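You operate a simulated robot arm through the tools that you are given. There is no shell and no other tool. Be economical: measure what you need, move in short steps, check, and stop when the job is done.

You are at the controls of a simulated robot arm. One attempt, no reset.

TASK
Set the controls near the worktop over the cream doors. At the end: the large ring knob is turned to 1; the small ring knob is turned to 1; the medium ring knob is turned to 2; the oval ring knob is turned to 1; whatever was shut is shut again. Leave all else as you found it, and nothing knocked over.
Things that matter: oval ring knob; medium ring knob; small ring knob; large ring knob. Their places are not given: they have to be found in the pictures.

Only the result counts: the job must be done as asked and must still hold three seconds after the hand-in. Knocking over, shifting, dropping, spilling or breaking anything else fails it.

THE ROBOT
A 7-joint arm with a two-finger parallel gripper, fixed in place. Base frame: the origin is at the foot of the arm, x ahead of it, y to its left, z up; the work surface is at about z = 0.938. Units: m, rad, N and s.
Its first joint turns from -2.897 to 2.897 rad. Payload 4.4 kg.
Tool frame: the origin (TCP) lies between the finger pads and is the grasp point; the fingertips stand 0.023 m ahead of it; z points along the fingers, y is the line along which they close. Largest opening 0.094 m; finger width 0.038, thickness 0.01; the body of the gripper, 0.054 by 0.096 m, starts 0.039 m behind the TCP.
Orientation is that of the tool frame in the base frame, as a unit quaternion [w, x, y, z]. With the fingers straight down and closing along the base's y, the tool's x points along the base's -x, its y along +y and its z along -z.

THE INTERFACE
- The arm moves only by the tool nudge_tool. Its argument "plan" is a list of rows, each an object of numbers (a shift or turn left out is 0, a gripper value left out holds the last): "x", "y", "z": the shift along the tool's x, y, z in m; "rx", "ry", "rz": the turn, a rotation vector about the tool's x, y, z in rad; "gripper": the closure, from 0 (fully open) to 1 (shut). In form: [{"x": .., "y": .., "z": .., "rx": .., "ry": .., "rz": .., "gripper": ..}, ...]. A call has 1 to 8 rows; each row shifts and turns the commanded pose from where the row before left it, along the tool's axes as they then stand. Rows are played at 5 a second. More than 0.05 m and 0.15 rad between two rows, or a gripper value outside its range, and nothing of the call is played. Where a pose cannot be reached the arm comes as near as it can. A force on the tool above 40 N (or 10 N above the force at the start of the call, whichever is more), or a blocked arm, ends the call early, and 0.2 s more pass. Each finger travels about 0.072 m/s and halts on what it meets, pressing with about 27 N; the grip force reading is that of the motor and also rises with nothing between the fingers. The clock runs only during rows and for 0.2 s after the last one: add rows that do not move to give the fingers time. The reply holds the time, the measured pose of the TCP, the force on the tool along the base axes, the opening and the grip force, in the units named above and with some noise, and new pictures: "pictures" is both (left out), scene, wrist or none.
- Cameras (640 x 400 px; columns grow to the right, rows downward): "scene" is fixed at [0.0499, 0.5014, 1.6833]; the picture's right is [-0.67, -0.74, 0.00], its down [-0.38, 0.35, -0.86] and it looks along [0.64, -0.57, -0.52] (base axes); focal length 317 px, centre (320, 200). "wrist" rides on the gripper at [0.086, 0.016, -0.074] in the tool frame; the picture's right is [-0.18, 0.98, 0.00], its down [-0.58, -0.11, -0.81] and it looks along [-0.79, -0.15, 0.59] (tool axes); focal length 243 px, centre (320, 200).
- point_at(camera, pixels): for up to 12 pixels [column, row] of the newest picture of that camera ("zoom" is the newest enlarged one), the place [x, y, z] in the base frame of the surface seen there, good to about 0.002 m. No time passes.
- inspect(camera, box): a new picture of the part [left, top, right, bottom] of that camera's present view, enlarged. No time passes.
- finish_job(): hands the job in; it is judged then, once.

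Work in short steps. Measure before you move; look again where a grasp or a placing could have gone wrong, and mend it. You have 60 turns and 170 pictures in all, those below and enlarged ones among them. Open the gripper and draw the arm clear of the work before you hand the job in, unless the task says otherwise; then end with one line.

The tools are called as a command line: name --argument value ..., lists and objects as JSON in quotes. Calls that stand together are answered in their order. nudge_tool: Moves the arm, as the interface text tells. Its arguments: {"type":"object","properties":{"plan":{"type":"array","items":{"type":"object","properties":{"x":{"type":"number"},"y":{"type":"number"},"z":{"type":"number"},"rx":{"type":"number"},"ry":{"type":"number"},"rz":{"type":"number"},"gripper":{"type":"number"}}}},"pictures":{"type":"string","enum":["both","scene","wrist","none"]}},"required":["plan"]} The other tools are called the same way: point_at (camera, pixels) gives the place of the surface under pixels of a picture; inspect (camera, box) takes an enlarged picture of a part of a camera's view; finish_job () hands the job in.

At the start:

```text
clock: 0.0
position: [0.7543, 0.0652, 1.2528]
ee_rot: [0.001, 0.0, 1.0, 0.001]
force: [0.1, 0.0, 0.5]
grip_width: 0.0943
grip_force: 0.0
```

scene: 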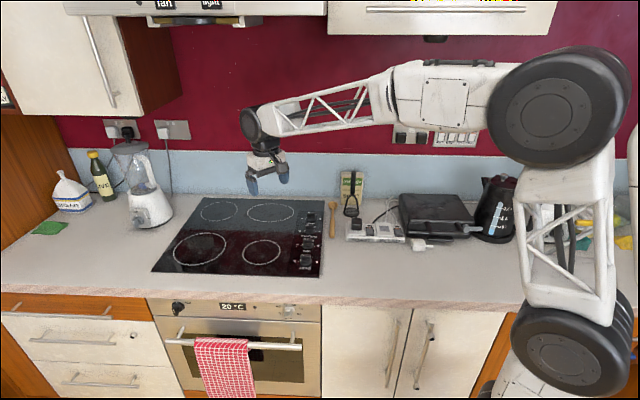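
wrist: 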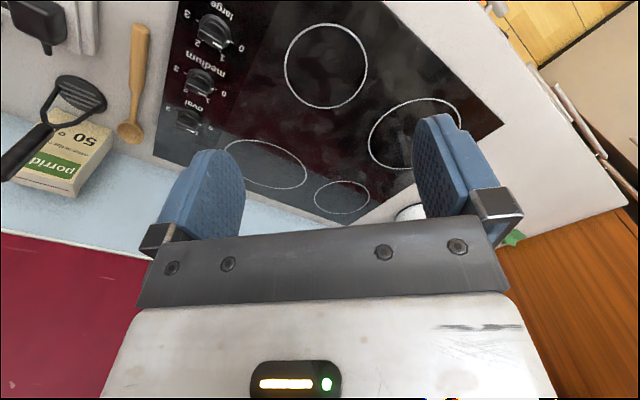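

The hob's knobs are seen around (305,240) in the scene picture; I enlarge both views to read labels and settings.

inspect --camera "scene" --box '[270, 195, 350, 290]'

inspect --camera "wrist" --box '[150, 0, 270, 150]'

```text
4.21 times, centred on (310, 242) of scene
```

zoom: 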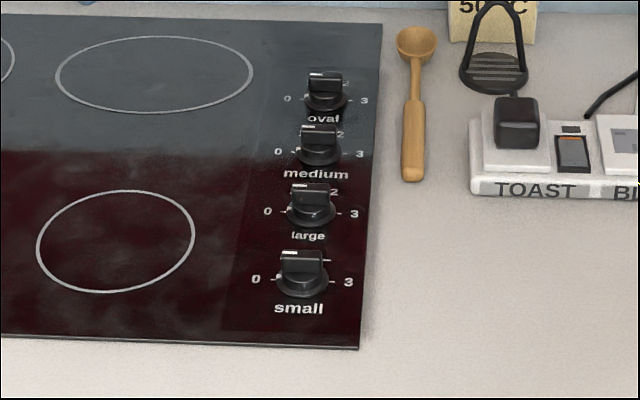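

```text
2.67 times, centred on (210, 75) of wrist
```

zoom: 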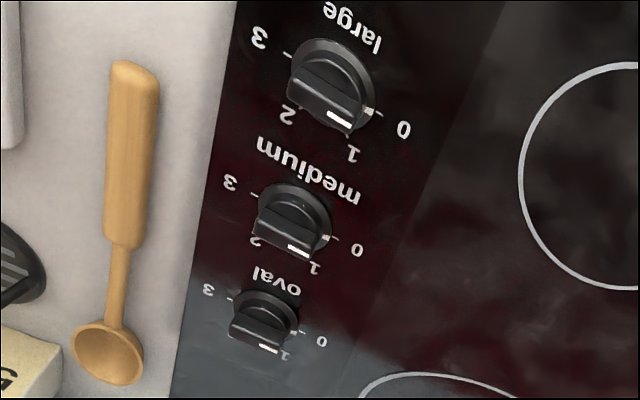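

The wrist zoom shows oval (262,318), medium (292,220) and large (332,85). I measure points on them and the scale marks.

point_at --camera "zoom" --pixels '[[330, 114], [350, 125], [300, 85], [355, 120], [320, 45], [403, 129], [352, 153], [287, 116], [259, 37], [370, 111], [288, 53], [320, 95]]'

point_at --camera "zoom" --pixels '[[290, 248], [307, 254], [260, 225], [305, 245], [357, 250], [315, 268], [255, 241], [230, 182], [321, 342], [285, 356], [208, 290], [268, 349]]'

```text
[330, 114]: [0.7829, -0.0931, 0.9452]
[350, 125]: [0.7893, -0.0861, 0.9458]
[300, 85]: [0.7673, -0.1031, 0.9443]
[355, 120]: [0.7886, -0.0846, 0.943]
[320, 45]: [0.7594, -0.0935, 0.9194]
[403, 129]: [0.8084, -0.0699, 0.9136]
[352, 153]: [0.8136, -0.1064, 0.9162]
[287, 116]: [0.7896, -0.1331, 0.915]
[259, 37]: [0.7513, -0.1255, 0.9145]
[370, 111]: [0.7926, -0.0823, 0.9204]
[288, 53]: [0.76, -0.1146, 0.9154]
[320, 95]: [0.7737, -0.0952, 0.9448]
```

```text
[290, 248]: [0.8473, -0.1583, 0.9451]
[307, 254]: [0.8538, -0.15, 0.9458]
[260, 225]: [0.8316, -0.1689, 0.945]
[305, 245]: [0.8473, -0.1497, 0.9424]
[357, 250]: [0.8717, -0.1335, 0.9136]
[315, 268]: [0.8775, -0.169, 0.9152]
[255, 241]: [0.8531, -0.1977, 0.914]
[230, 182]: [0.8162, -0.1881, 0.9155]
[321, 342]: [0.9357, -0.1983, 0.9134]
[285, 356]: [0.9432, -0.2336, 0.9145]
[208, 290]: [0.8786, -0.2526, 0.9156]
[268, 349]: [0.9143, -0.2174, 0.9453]
```

All scale marks fit: 0 at +45°, 1 at −15°, 2 at −75°, 3 at −135° (base yaw), about knob centres roughly large (0.776,-0.098), medium (0.844,-0.161), oval (0.907,-0.226); pointers at 0. I move above the large knob.

nudge_tool --plan '[{"x": -0.0036, "y": -0.0272, "z": 0.033}, {"x": -0.0036, "y": -0.0272, "z": 0.033}, {"x": -0.0036, "y": -0.0272, "z": 0.033}, {"x": -0.0036, "y": -0.0272, "z": 0.033}, {"x": -0.0036, "y": -0.0272, "z": 0.033}, {"x": -0.0036, "y": -0.0272, "z": 0.033}, {"gripper": 0.3}, {}]' --pictures "none"

nudge_tool --plan '[{"rz": -0.131}, {"rz": -0.131}, {"rz": -0.131}, {"rz": -0.131}, {"rz": -0.131}, {"rz": -0.131}, {}, {}]'

```text
clock: 1.8
position: [0.7756, -0.1015, 1.0536]
ee_rot: [0.0, 0.0, 1.0, 0.0]
force: [-0.6, 0.7, 0.4]
grip_width: 0.0656
grip_force: 0.0
```

```text
clock: 3.6
position: [0.7756, -0.0984, 1.0536]
ee_rot: [0.001, -0.383, 0.924, 0.0]
force: [0.7, 0.1, -0.3]
grip_width: 0.0658
grip_force: 0.1
```

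scene: 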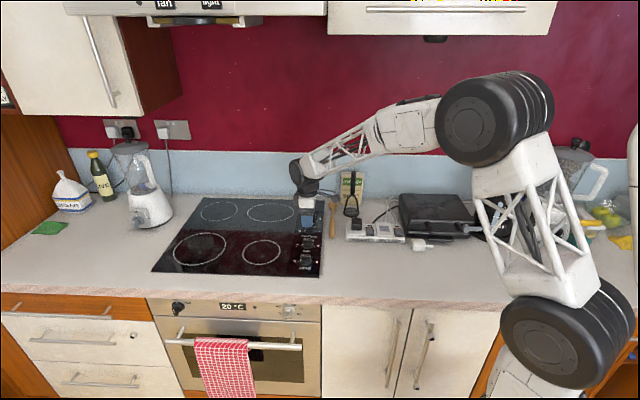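
wrist: 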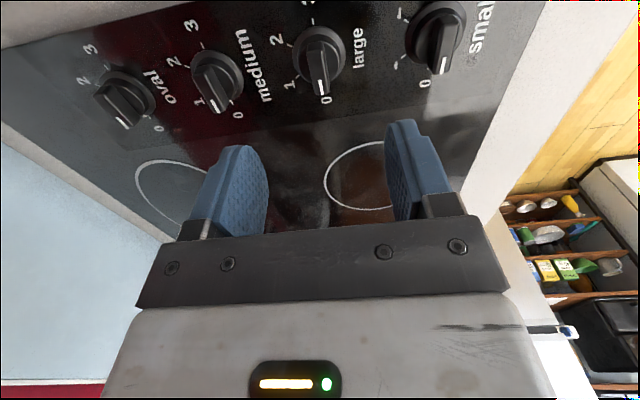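

The view now shows all four knobs; I zoom to measure bars and centres precisely.

inspect --camera "wrist" --box '[70, 0, 294, 140]'

inspect --camera "wrist" --box '[270, 0, 494, 140]'

```text
2.86 times, centred on (182, 70) of wrist
```

zoom: 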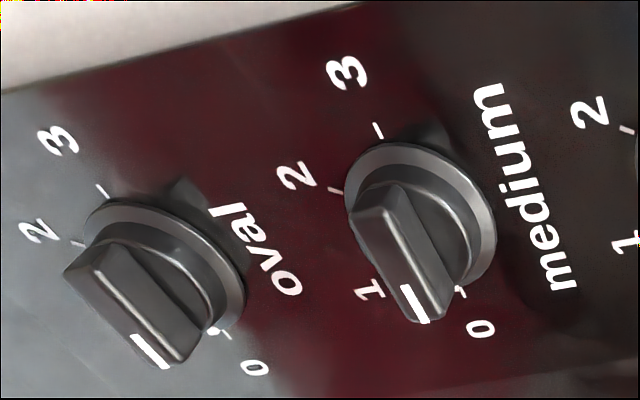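

```text
2.86 times, centred on (382, 70) of wrist
```

zoom: 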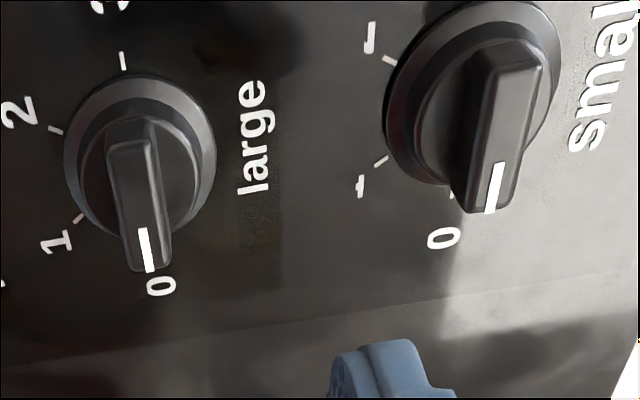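

Measuring the bar tops of large and small, plus small's scale.

point_at --camera "zoom" --pixels '[[130, 148], [148, 262], [112, 175], [160, 175], [520, 75], [490, 205], [498, 130], [535, 130], [441, 237], [360, 186], [369, 40], [195, 205]]'

inspect --camera "scene" --box '[285, 225, 325, 280]'

```text
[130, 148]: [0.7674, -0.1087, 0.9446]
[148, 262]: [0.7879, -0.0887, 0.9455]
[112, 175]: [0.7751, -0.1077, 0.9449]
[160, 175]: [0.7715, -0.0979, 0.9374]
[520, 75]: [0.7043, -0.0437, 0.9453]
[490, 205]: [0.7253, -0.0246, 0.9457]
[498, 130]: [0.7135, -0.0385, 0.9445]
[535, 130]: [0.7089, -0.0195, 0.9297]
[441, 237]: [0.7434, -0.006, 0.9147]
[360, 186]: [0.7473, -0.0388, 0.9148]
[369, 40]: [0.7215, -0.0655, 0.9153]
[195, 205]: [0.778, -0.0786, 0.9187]
```

```text
7.27 times, centred on (305, 252) of scene
```

zoom: 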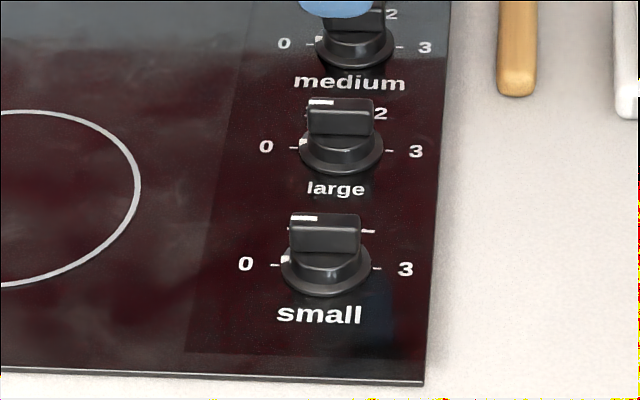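

Large bar centre is (0.7777,-0.0987), top z 0.945, boss top about 0.93. I descend to TCP z≈0.9555 and close.

nudge_tool --plan '[{"x": -0.0013, "y": -0.0016, "z": 0.033}, {"z": 0.033}, {"z": 0.02}, {"z": 0.012}, {}, {}]'

```text
clock: 5.0
position: [0.778, -0.0997, 0.9551]
ee_rot: [0.0, -0.384, 0.924, 0.0]
force: [-0.1, 0.2, 1.3]
grip_width: 0.0659
grip_force: 0.2
```

scene: 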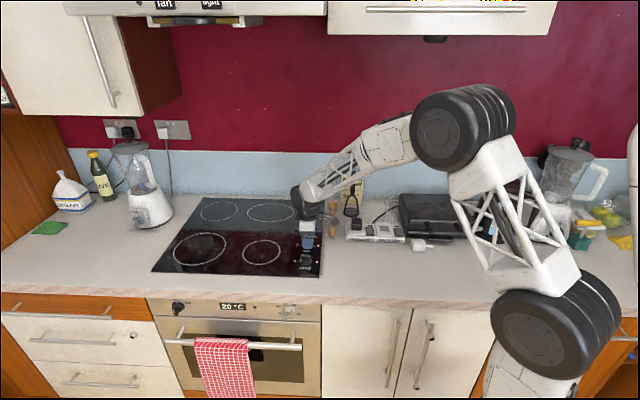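
wrist: 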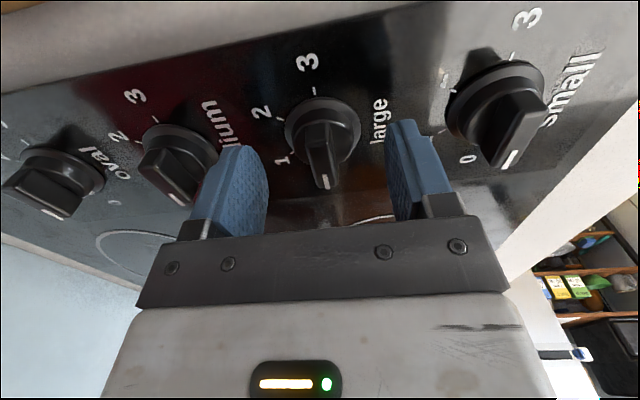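

The fingers straddle the large bar; I close on it.

nudge_tool --plan '[{"gripper": 0.6}, {"gripper": 0.85}, {"gripper": 1.0}, {}, {}, {}]'

```text
clock: 6.3
position: [0.7778, -0.0991, 0.9558]
ee_rot: [0.0, -0.383, 0.924, 0.0]
force: [-10.7, 10.3, 7.3]
grip_width: 0.0128
grip_force: 44.5
stopped in row 6: the force on the tool passed its limit (the readings are from after the stop); the commanded pose is now the measured one
```

scene: 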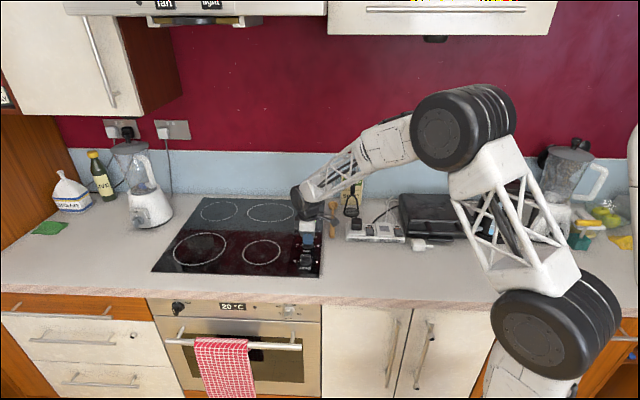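
wrist: 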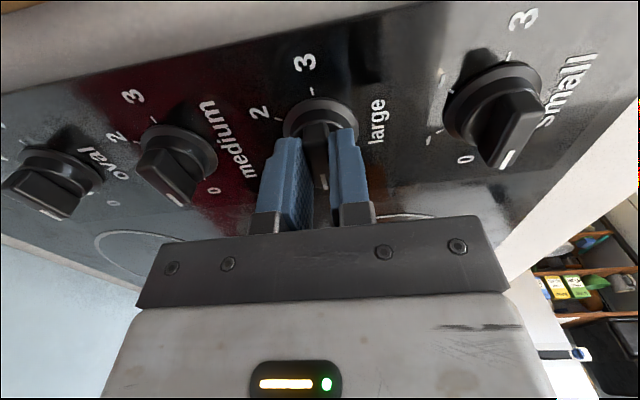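

The bar is gripped (12.8 mm). I turn by 60° about the tool z.

nudge_tool --plan '[{"rz": 0.1}, {"rz": 0.1}, {"rz": 0.1}, {"rz": 0.1}, {}]' --pictures "wrist"

```text
clock: 6.9
position: [0.7771, -0.0993, 0.9566]
ee_rot: [-0.002, -0.289, 0.957, 0.001]
force: [-9.7, 8.8, 6.9]
grip_width: 0.0131
grip_force: 45.2
stopped in row 3: the force on the tool passed its limit (the readings are from after the stop); the commanded pose is now the measured one
```

wrist: 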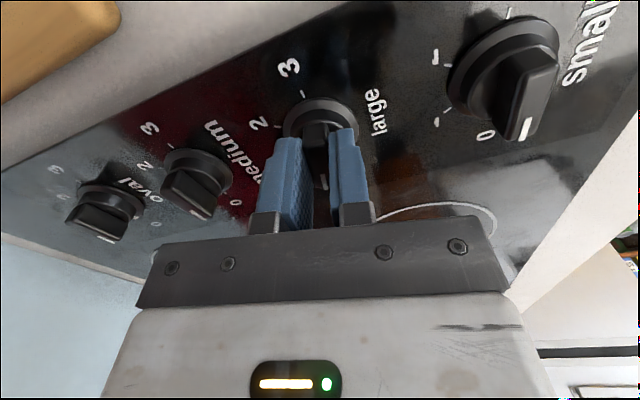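

The knob follows (yaw now −0.2 rad); a transient stopped it. I continue in smaller steps.

nudge_tool --plan '[{"rz": 0.06}, {"rz": 0.06}, {"rz": 0.06}, {"rz": 0.06}, {"rz": 0.06}, {"rz": 0.06}, {"rz": 0.06}, {}]' --pictures "wrist"

```text
clock: 7.6
position: [0.7774, -0.099, 0.9563]
ee_rot: [-0.001, -0.224, 0.974, 0.001]
force: [-9.0, 9.1, 8.0]
grip_width: 0.0129
grip_force: 45.1
stopped in row 3: the force on the tool passed its limit (the readings are from after the stop); the commanded pose is now the measured one
```

wrist: 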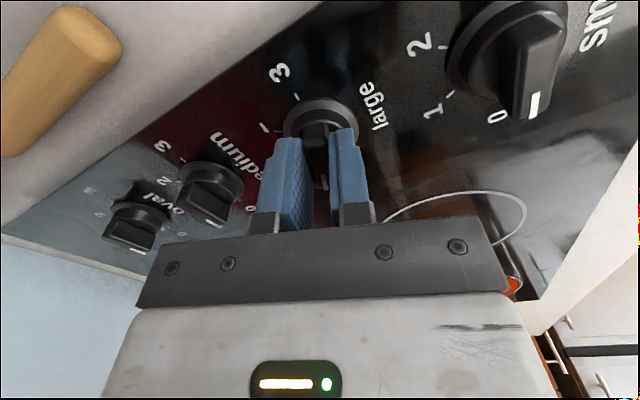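

It advances (turned 0.33 rad so far) but contact force is high; I ease the closure command a little to reduce side load and go on.

nudge_tool --plan '[{"gripper": 0.87}, {}, {"rz": 0.08}, {"rz": 0.08}, {"rz": 0.08}, {"rz": 0.08}, {"rz": 0.08}, {}]' --pictures "wrist"

```text
clock: 9.4
position: [0.7775, -0.0978, 0.9553]
ee_rot: [-0.001, -0.027, 1.0, 0.001]
force: [2.3, 4.3, 0.6]
grip_width: 0.0139
grip_force: 2.1
```

wrist: 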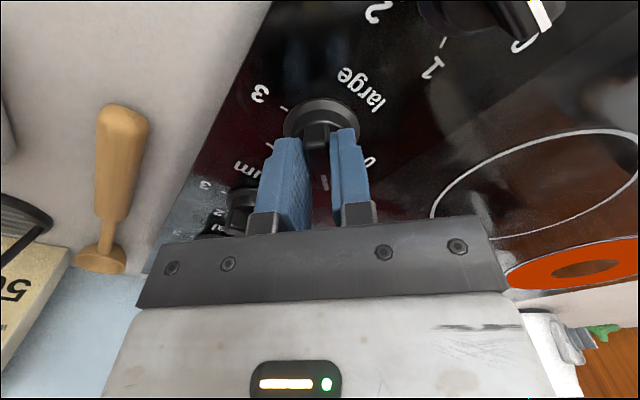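

Works well with lighter grip; a ring glows. I turn the remaining 0.316 rad to yaw −15°, then squeeze to align the bar.

nudge_tool --plan '[{"rz": 0.08}, {"rz": 0.08}, {"rz": 0.08}, {"rz": 0.08}, {}, {"gripper": 0.9}, {}]' --pictures "wrist"

```text
clock: 11.0
position: [0.7782, -0.0989, 0.9557]
ee_rot: [-0.001, 0.133, 0.991, 0.0]
force: [2.5, 15.9, -2.7]
grip_width: 0.0165
grip_force: 8.3
```

wrist: 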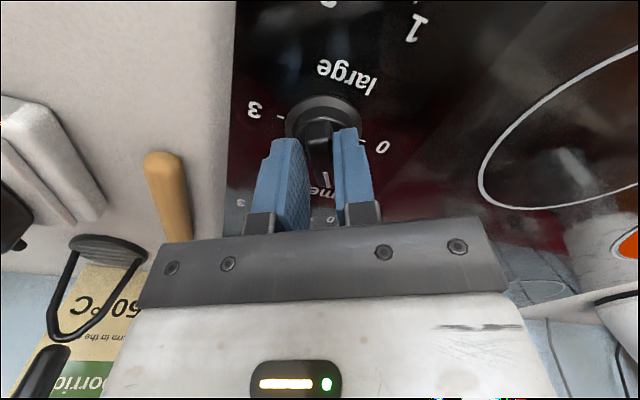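

Opening widened to 16.5 mm, so the bar is skewed in the fingers (perhaps a detent). I open and look.

nudge_tool --plan '[{"gripper": 0.5}, {}, {"z": -0.02}, {"z": -0.03}]' --pictures "wrist"

inspect --camera "wrist" --box '[230, 40, 422, 160]'

```text
clock: 12.0
position: [0.7759, -0.1023, 1.0058]
ee_rot: [-0.003, 0.133, 0.991, 0.0]
force: [-0.1, -0.8, -0.4]
grip_width: 0.0473
grip_force: 0.0
```

wrist: 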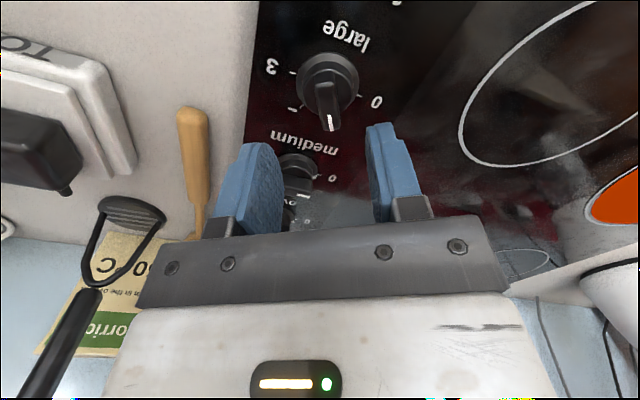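

```text
3.33 times, centred on (326, 100) of wrist
```

zoom: 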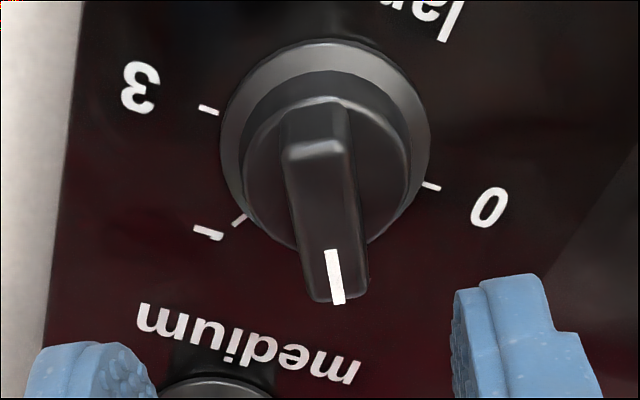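

Measuring the bar's present direction.

point_at --camera "zoom" --pixels '[[315, 160], [333, 255], [339, 298], [432, 186], [208, 110], [239, 220], [290, 160], [308, 298], [345, 155], [364, 290]]'

```text
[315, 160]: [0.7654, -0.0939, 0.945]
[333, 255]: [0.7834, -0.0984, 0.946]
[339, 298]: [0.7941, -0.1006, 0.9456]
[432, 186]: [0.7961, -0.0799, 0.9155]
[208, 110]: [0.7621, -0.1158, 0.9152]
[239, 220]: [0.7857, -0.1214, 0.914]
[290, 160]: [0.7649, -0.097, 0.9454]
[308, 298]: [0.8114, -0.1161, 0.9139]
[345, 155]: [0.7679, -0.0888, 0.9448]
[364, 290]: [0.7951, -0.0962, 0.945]
```

The bar points to −14°, right at 1. Next I turn back to yaw +45° and move over the small knob.

nudge_tool --plan '[{"rz": -0.131}, {"rz": -0.131}, {"rz": -0.131}, {"rz": -0.131}, {"rz": -0.131}, {"rz": -0.131}, {"rz": -0.131}, {"rz": -0.131}]' --pictures "none"

nudge_tool --plan '[{"y": 0.0303, "gripper": 0.4}, {"y": 0.0303}, {"y": 0.0303}, {}, {}]' --pictures "none"

```text
clock: 13.8
position: [0.777, -0.099, 1.006]
ee_rot: [-0.001, -0.383, 0.924, 0.001]
force: [-0.2, -0.3, 0.3]
grip_width: 0.0471
grip_force: 0.1
```

```text
clock: 15.0
position: [0.7113, -0.0364, 1.0069]
ee_rot: [-0.002, -0.382, 0.924, 0.001]
force: [0.2, 0.9, 0.0]
grip_width: 0.0565
grip_force: 0.1
```

At (0.7113,-0.0364); I correct to (0.7148,-0.0342), descend to 0.9555 and look.

nudge_tool --plan '[{"x": -0.004, "y": -0.001, "z": 0.02}, {"z": 0.02}, {"z": 0.011}, {}, {"gripper": 0.6}, {"gripper": 0.8}, {"gripper": 0.86}, {}]' --pictures "wrist"

```text
clock: 16.8
position: [0.7172, -0.0339, 0.9563]
ee_rot: [-0.002, -0.382, 0.924, 0.002]
force: [-1.7, 3.3, 0.8]
grip_width: 0.015
grip_force: 1.6
```

wrist: 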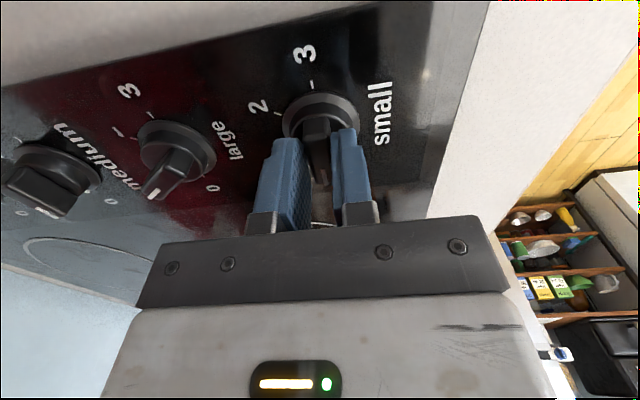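

Bar captured lightly; I turn it.

nudge_tool --plan '[{"rz": 0.08, "gripper": 0.87}, {"rz": 0.09}, {"rz": 0.09}, {"rz": 0.09}, {"rz": 0.09}, {"rz": 0.09}, {"rz": 0.09}, {}]' --pictures "none"

nudge_tool --plan '[{"rz": 0.09}, {"rz": 0.09}, {"rz": 0.09}, {"rz": 0.09}, {"rz": 0.067}, {}, {}]' --pictures "wrist"

```text
clock: 18.6
position: [0.7162, -0.0322, 0.955]
ee_rot: [-0.002, -0.08, 0.997, 0.001]
force: [3.5, -7.1, 3.9]
grip_width: 0.016
grip_force: 4.1
```

```text
clock: 20.2
position: [0.7167, -0.0321, 0.9561]
ee_rot: [-0.002, 0.133, 0.991, 0.001]
force: [-4.6, -10.3, -4.6]
grip_width: 0.0174
grip_force: 6.1
```

wrist: 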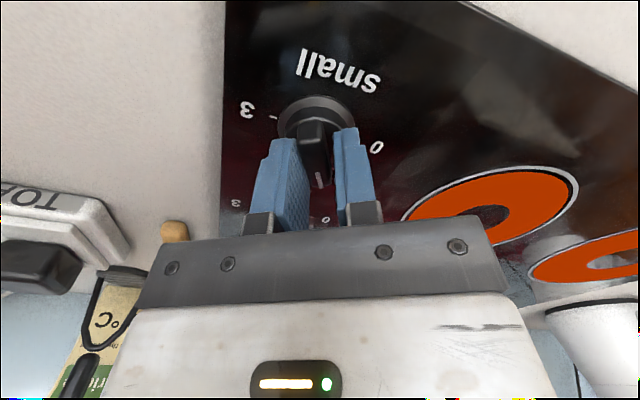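

The bar lags slightly; I squeeze briefly, open, rise, and check.

nudge_tool --plan '[{"gripper": 0.92}, {}, {}, {"gripper": 0.45}, {}, {"z": -0.02}, {"z": -0.03}, {}]' --pictures "wrist"

inspect --camera "wrist" --box '[230, 40, 422, 160]'

```text
clock: 22.0
position: [0.7154, -0.0336, 1.0056]
ee_rot: [-0.002, 0.131, 0.991, 0.001]
force: [0.0, 0.8, -1.0]
grip_width: 0.0515
grip_force: 0.1
```

wrist: 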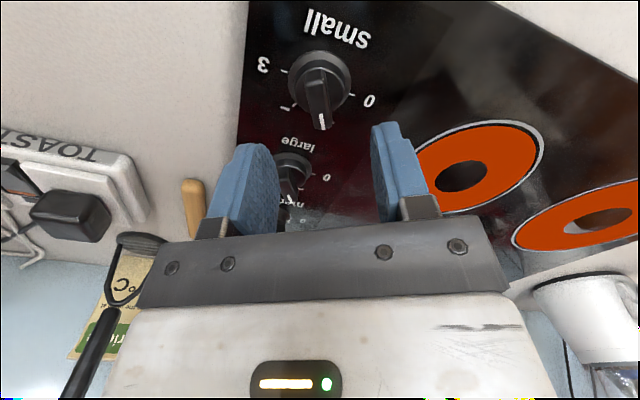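

```text
3.33 times, centred on (326, 100) of wrist
```

zoom: 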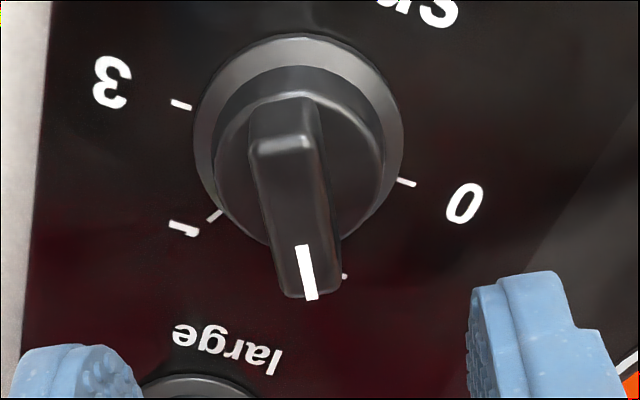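

A tick shows at (345,275), right of the bar; measuring the direction.

point_at --camera "zoom" --pixels '[[284, 150], [302, 250], [311, 296], [407, 182], [181, 104], [214, 216], [346, 276], [258, 158], [286, 290], [311, 150], [339, 285]]'

```text
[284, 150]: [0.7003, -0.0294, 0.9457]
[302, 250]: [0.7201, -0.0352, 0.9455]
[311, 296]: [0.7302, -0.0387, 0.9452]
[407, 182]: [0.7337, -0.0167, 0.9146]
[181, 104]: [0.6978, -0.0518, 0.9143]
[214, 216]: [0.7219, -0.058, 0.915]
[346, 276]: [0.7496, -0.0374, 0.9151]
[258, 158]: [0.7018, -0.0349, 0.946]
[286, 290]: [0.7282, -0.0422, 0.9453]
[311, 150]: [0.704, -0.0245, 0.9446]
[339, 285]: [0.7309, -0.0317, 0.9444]
```

Small is at −16°, i.e. 1. I turn back to +45° and move over the medium knob.

nudge_tool --plan '[{"rz": -0.131}, {"rz": -0.131}, {"rz": -0.131}, {"rz": -0.131}, {"rz": -0.131}, {"rz": -0.131}, {"rz": -0.131}, {"rz": -0.131}]' --pictures "none"

nudge_tool --plan '[{"y": -0.03, "z": -0.01}, {"y": -0.03, "z": -0.01}, {"y": -0.03}, {"y": -0.03}, {"y": -0.03}, {"y": -0.03}, {}, {}]' --pictures "wrist"

inspect --camera "wrist" --box '[140, 0, 460, 200]'

```text
clock: 23.8
position: [0.7167, -0.0331, 1.0035]
ee_rot: [-0.001, -0.383, 0.924, 0.002]
force: [0.5, 0.0, 0.5]
grip_width: 0.0517
grip_force: 0.0
```

```text
clock: 25.6
position: [0.8442, -0.1586, 1.0255]
ee_rot: [-0.001, -0.382, 0.924, 0.002]
force: [-0.4, -0.6, 0.9]
grip_width: 0.0515
grip_force: 0.1
```

wrist: 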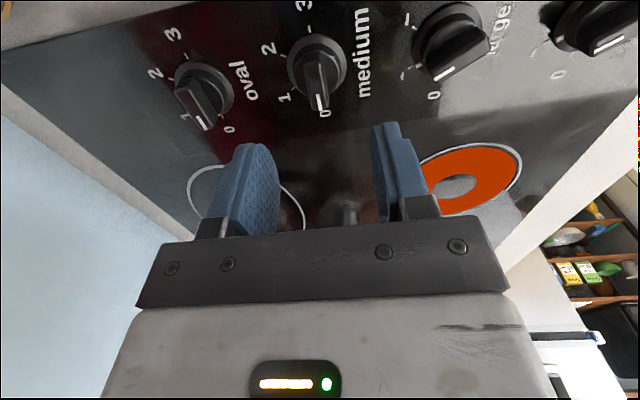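

```text
2.00 times, centred on (300, 100) of wrist
```

zoom: 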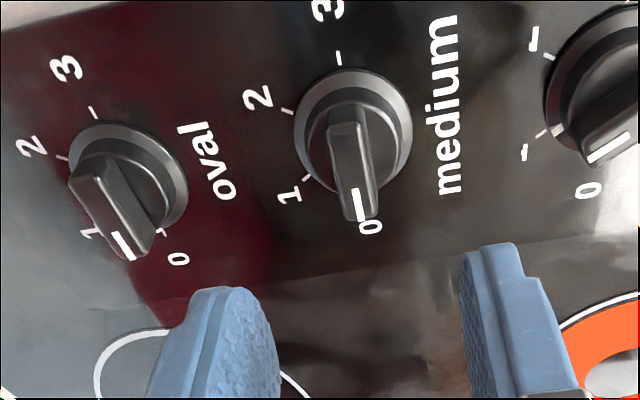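

Measuring bar ends of medium and oval.

point_at --camera "zoom" --pixels '[[350, 135], [361, 210], [335, 140], [350, 213], [360, 135], [95, 175], [126, 247], [115, 165], [145, 250], [82, 180], [339, 58], [95, 112]]'

```text
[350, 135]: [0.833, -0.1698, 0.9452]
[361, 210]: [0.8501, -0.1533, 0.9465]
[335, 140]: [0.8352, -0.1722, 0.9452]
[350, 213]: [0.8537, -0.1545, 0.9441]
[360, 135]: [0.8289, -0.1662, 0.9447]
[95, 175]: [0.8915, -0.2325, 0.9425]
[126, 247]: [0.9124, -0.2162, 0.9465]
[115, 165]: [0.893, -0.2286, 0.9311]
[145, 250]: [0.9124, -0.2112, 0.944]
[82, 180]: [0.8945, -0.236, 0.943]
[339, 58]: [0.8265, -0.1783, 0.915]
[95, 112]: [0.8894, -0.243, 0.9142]
```

Medium centre ≈ (0.8425,-0.1615). I descend to 0.9555 and lightly close.

nudge_tool --plan '[{"x": 0.001, "y": 0.001, "z": 0.03}, {"z": 0.025}, {"z": 0.015}, {}, {"gripper": 0.6}, {"gripper": 0.8}, {"gripper": 0.87}, {}]' --pictures "wrist"

```text
clock: 27.4
position: [0.8423, -0.1604, 0.9539]
ee_rot: [-0.002, -0.383, 0.924, 0.002]
force: [4.3, -3.9, -1.4]
grip_width: 0.0149
grip_force: 2.7
```

wrist: 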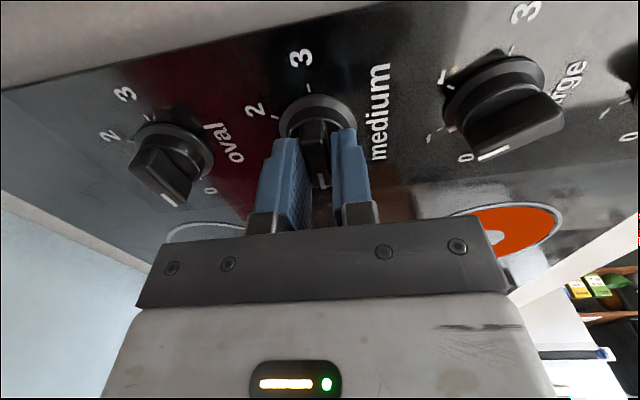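

Captured; I turn 120° in three lots, checking between.

nudge_tool --plan '[{"rz": 0.0997}, {"rz": 0.0997}, {"rz": 0.0997}, {"rz": 0.0997}, {"rz": 0.0997}, {"rz": 0.0997}, {"rz": 0.0997}, {}]' --pictures "none"

nudge_tool --plan '[{"rz": 0.0997}, {"rz": 0.0997}, {"rz": 0.0997}, {"rz": 0.0997}, {"rz": 0.0997}, {"rz": 0.0997}, {"rz": 0.0997}, {}]' --pictures "wrist"

```text
clock: 29.2
position: [0.843, -0.1609, 0.9549]
ee_rot: [-0.001, -0.042, 0.999, 0.0]
force: [1.9, -6.6, -3.6]
grip_width: 0.015
grip_force: 3.2
```

```text
clock: 31.0
position: [0.8421, -0.1594, 0.9547]
ee_rot: [-0.002, 0.303, 0.953, -0.001]
force: [-1.6, -5.0, 0.0]
grip_width: 0.0141
grip_force: 2.1
```

wrist: 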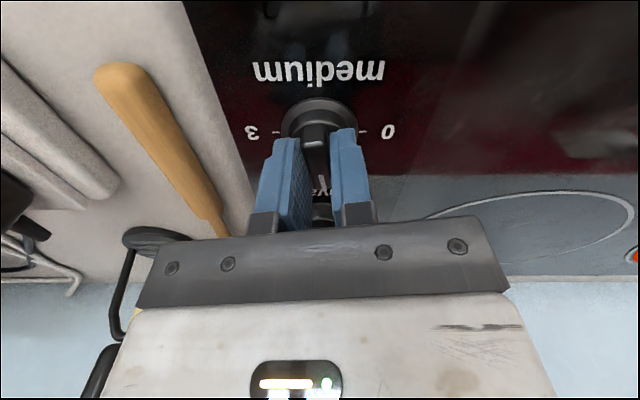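

Half-way on; finishing the turn, squeezing, opening and rising.

nudge_tool --plan '[{"rz": 0.0997}, {"rz": 0.0997}, {"rz": 0.0997}, {"rz": 0.0997}, {"rz": 0.0997}, {"rz": 0.0997}, {"rz": 0.0997}, {}]' --pictures "none"

nudge_tool --plan '[{"gripper": 0.92}, {}, {}, {"gripper": 0.45}, {}, {"z": -0.02}, {"z": -0.03}, {}]' --pictures "wrist"

inspect --camera "wrist" --box '[230, 40, 422, 160]'

```text
clock: 32.8
position: [0.8437, -0.1589, 0.9551]
ee_rot: [-0.001, 0.609, 0.793, -0.002]
force: [-2.1, -0.2, 0.3]
grip_width: 0.0131
grip_force: 1.6
```

```text
clock: 34.6
position: [0.8418, -0.1589, 1.0064]
ee_rot: [-0.002, 0.61, 0.793, -0.002]
force: [-0.5, 0.5, -0.3]
grip_width: 0.0516
grip_force: 0.0
```

wrist: 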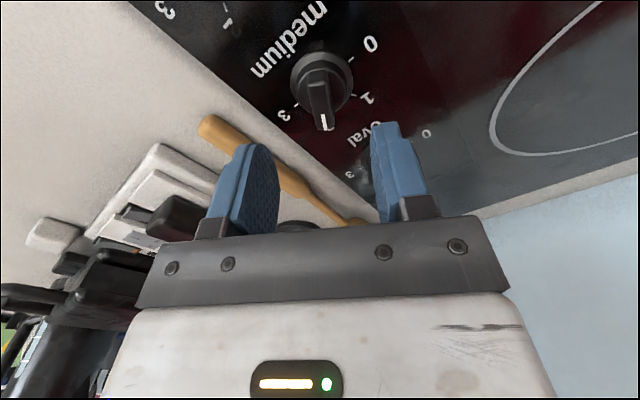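

```text
3.33 times, centred on (326, 100) of wrist
```

zoom: 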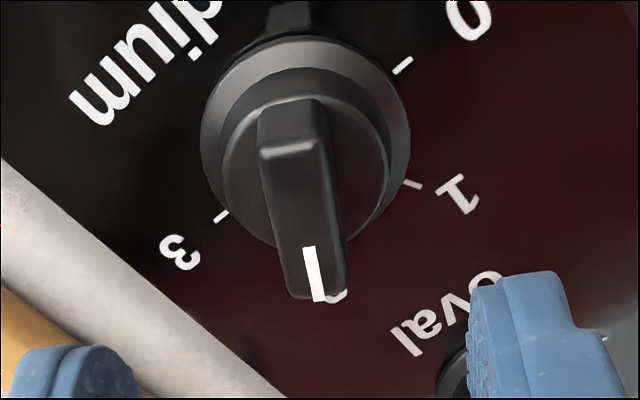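

point_at --camera "zoom" --pixels '[[290, 155], [308, 250], [318, 297], [403, 65], [221, 215], [411, 184], [265, 160], [292, 292], [317, 150], [343, 285]]'

```text
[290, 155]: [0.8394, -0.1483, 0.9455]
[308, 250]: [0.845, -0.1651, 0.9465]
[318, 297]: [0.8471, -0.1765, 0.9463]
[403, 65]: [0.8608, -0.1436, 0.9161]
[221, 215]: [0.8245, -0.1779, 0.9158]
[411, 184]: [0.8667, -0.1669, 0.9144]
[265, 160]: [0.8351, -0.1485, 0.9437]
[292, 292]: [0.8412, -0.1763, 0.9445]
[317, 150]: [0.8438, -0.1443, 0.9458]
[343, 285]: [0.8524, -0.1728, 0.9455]
```

Medium bar at −75°: setting 2. Turn back to +45° and move to the oval knob at about (0.9055,-0.2245).

nudge_tool --plan '[{"rz": -0.131, "z": -0.01}, {"rz": -0.131, "z": -0.01}, {"rz": -0.131}, {"rz": -0.131}, {"rz": -0.131}, {"rz": -0.131}, {"rz": -0.131}, {"rz": -0.131}]' --pictures "none"

nudge_tool --plan '[{"rz": -0.131}, {"rz": -0.131}, {"rz": -0.131}, {"rz": -0.131}, {"rz": -0.131}, {"rz": -0.131}, {"rz": -0.131}, {"rz": -0.129}]' --pictures "none"

nudge_tool --plan '[{"y": -0.03}, {"y": -0.03}, {"y": -0.03}, {}, {}]' --pictures "wrist"

inspect --camera "wrist" --box '[230, 0, 422, 120]'

```text
clock: 36.4
position: [0.8425, -0.1603, 1.0237]
ee_rot: [-0.002, 0.129, 0.992, 0.0]
force: [-0.1, 1.0, -0.3]
grip_width: 0.0517
grip_force: 0.0
```

```text
clock: 38.2
position: [0.8434, -0.1586, 1.0247]
ee_rot: [-0.001, -0.384, 0.923, 0.001]
force: [-0.1, 0.5, -0.1]
grip_width: 0.052
grip_force: 0.0
```

```text
clock: 39.4
position: [0.9063, -0.222, 1.0247]
ee_rot: [-0.002, -0.383, 0.924, 0.002]
force: [-0.1, -0.2, 0.2]
grip_width: 0.0518
grip_force: 0.1
```

wrist: 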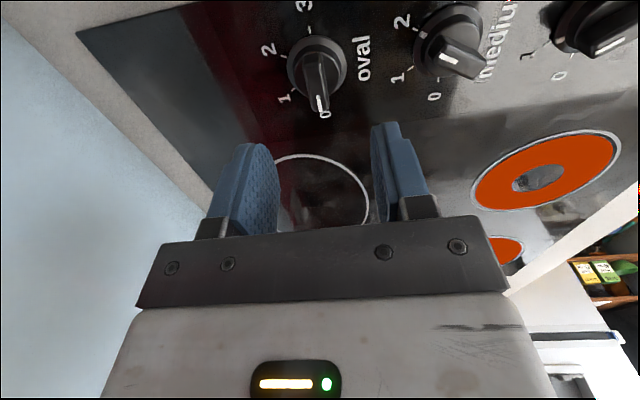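

```text
3.33 times, centred on (326, 60) of wrist
```

zoom: 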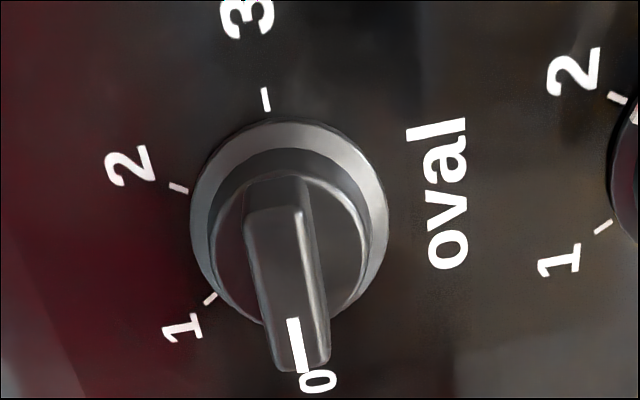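

The view matches the medium approach; I descend the same way and close lightly.

nudge_tool --plan '[{"x": 0.001, "y": 0.001, "z": 0.03}, {"z": 0.025}, {"z": 0.014}, {}, {"gripper": 0.6}, {"gripper": 0.8}, {"gripper": 0.87}, {}]' --pictures "wrist"

```text
clock: 41.2
position: [0.9049, -0.2204, 0.953]
ee_rot: [-0.001, -0.384, 0.924, 0.001]
force: [14.6, -10.2, -4.7]
grip_width: 0.02
grip_force: 8.9
```

wrist: 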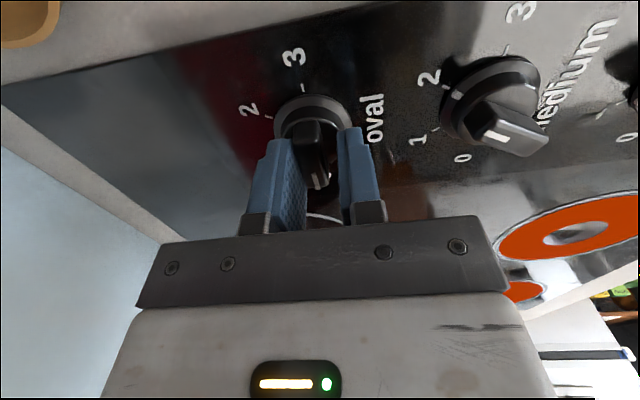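

Left finger presses first: I'm off-centre by ~3 mm. I open slightly, shift −3 mm in tool y and close again.

nudge_tool --plan '[{"gripper": 0.7}, {"y": -0.003, "z": -0.001}, {}, {"gripper": 0.87}, {}, {}]' --pictures "none"

```text
clock: 42.6
position: [0.9065, -0.2228, 0.9546]
ee_rot: [-0.002, -0.384, 0.923, 0.002]
force: [1.9, -2.0, -0.5]
grip_width: 0.0134
grip_force: 0.9
```

Centred now (13.4 mm, low force). I turn 60°.

nudge_tool --plan '[{"rz": 0.09}, {"rz": 0.09}, {"rz": 0.09}, {"rz": 0.09}, {"rz": 0.09}, {"rz": 0.09}, {}]' --pictures "none"

nudge_tool --plan '[{"rz": 0.09}, {"rz": 0.09}, {"rz": 0.09}, {"rz": 0.09}, {"rz": 0.09}, {"rz": 0.057}, {}]' --pictures "none"

nudge_tool --plan '[{"gripper": 0.92}, {}, {}, {"gripper": 0.45}, {}, {"z": -0.02}, {"z": -0.03}, {}]' --pictures "wrist"

inspect --camera "wrist" --box '[230, 40, 422, 160]'

```text
clock: 44.2
position: [0.9072, -0.2268, 0.9566]
ee_rot: [-0.002, -0.123, 0.992, 0.001]
force: [-2.7, 4.5, 0.3]
grip_width: 0.0145
grip_force: 2.9
```

```text
clock: 45.8
position: [0.9062, -0.2253, 0.9566]
ee_rot: [-0.002, 0.131, 0.991, 0.001]
force: [-0.1, 4.4, 0.9]
grip_width: 0.0141
grip_force: 1.5
```

```text
clock: 47.6
position: [0.9087, -0.2263, 1.0066]
ee_rot: [-0.002, 0.13, 0.991, 0.0]
force: [0.2, 0.1, -0.7]
grip_width: 0.0518
grip_force: 0.0
```

wrist: 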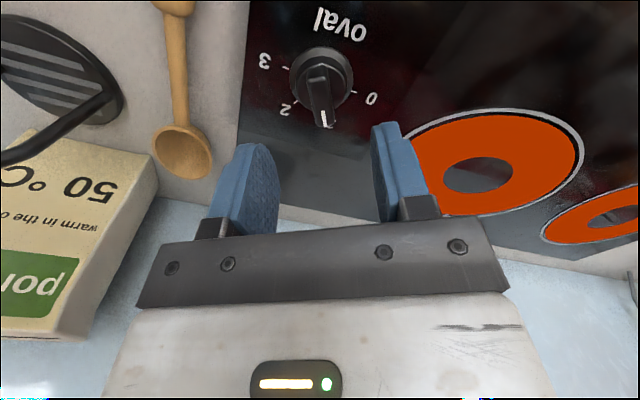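

```text
3.33 times, centred on (326, 100) of wrist
```

zoom: 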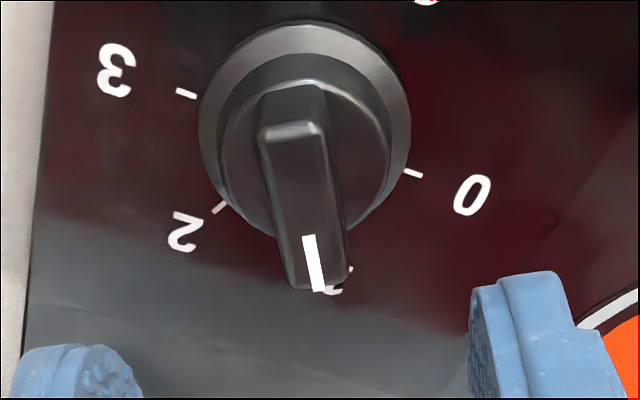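

Oval looks at 1; I measure it, then raise the arm clear.

point_at --camera "zoom" --pixels '[[292, 135], [310, 238], [320, 288], [265, 140], [294, 283], [318, 130], [345, 275]]'

nudge_tool --plan '[{"z": -0.04}, {"z": -0.04}, {"z": -0.04}, {"z": -0.04, "gripper": 0}, {"z": -0.04, "x": 0.03}, {"x": 0.05}, {"x": 0.05}, {"x": 0.05}]'

inspect --camera "scene" --box '[270, 195, 350, 290]'

```text
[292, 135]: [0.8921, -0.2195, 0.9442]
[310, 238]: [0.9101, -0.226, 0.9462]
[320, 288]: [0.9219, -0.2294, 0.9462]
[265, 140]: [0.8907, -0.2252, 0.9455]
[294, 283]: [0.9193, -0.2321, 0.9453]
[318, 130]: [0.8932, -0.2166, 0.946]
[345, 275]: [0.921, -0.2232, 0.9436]
```

```text
clock: 49.4
position: [0.7336, -0.1753, 1.2063]
ee_rot: [-0.003, 0.13, 0.992, 0.0]
force: [-0.8, 0.5, -1.2]
grip_width: 0.0939
grip_force: 0.2
```

scene: 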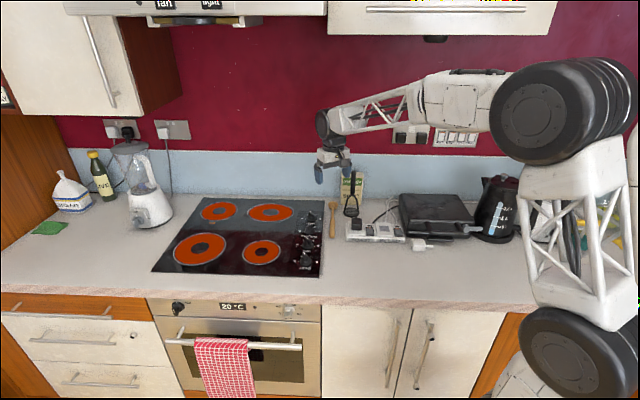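
wrist: 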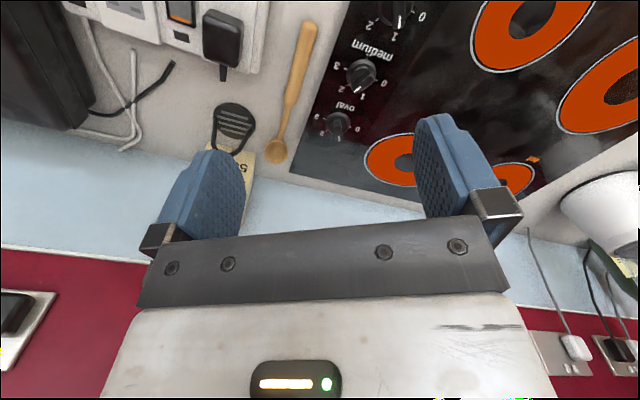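

```text
4.21 times, centred on (310, 242) of scene
```

zoom: 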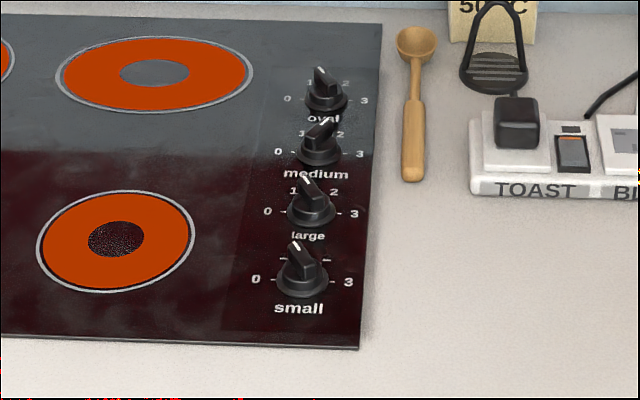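

The scene picture shows oval, large and small pointing at 1 and medium at 2, nothing else is disturbed, and the arm is clear. I'm handing in.

finish_job

```text
The job is handed in.
```

I turned the large, small and oval ring knobs to 1 and the medium ring knob to 2. In the last pictures the pointers read that way, nothing else looks moved, and I did not open anything.
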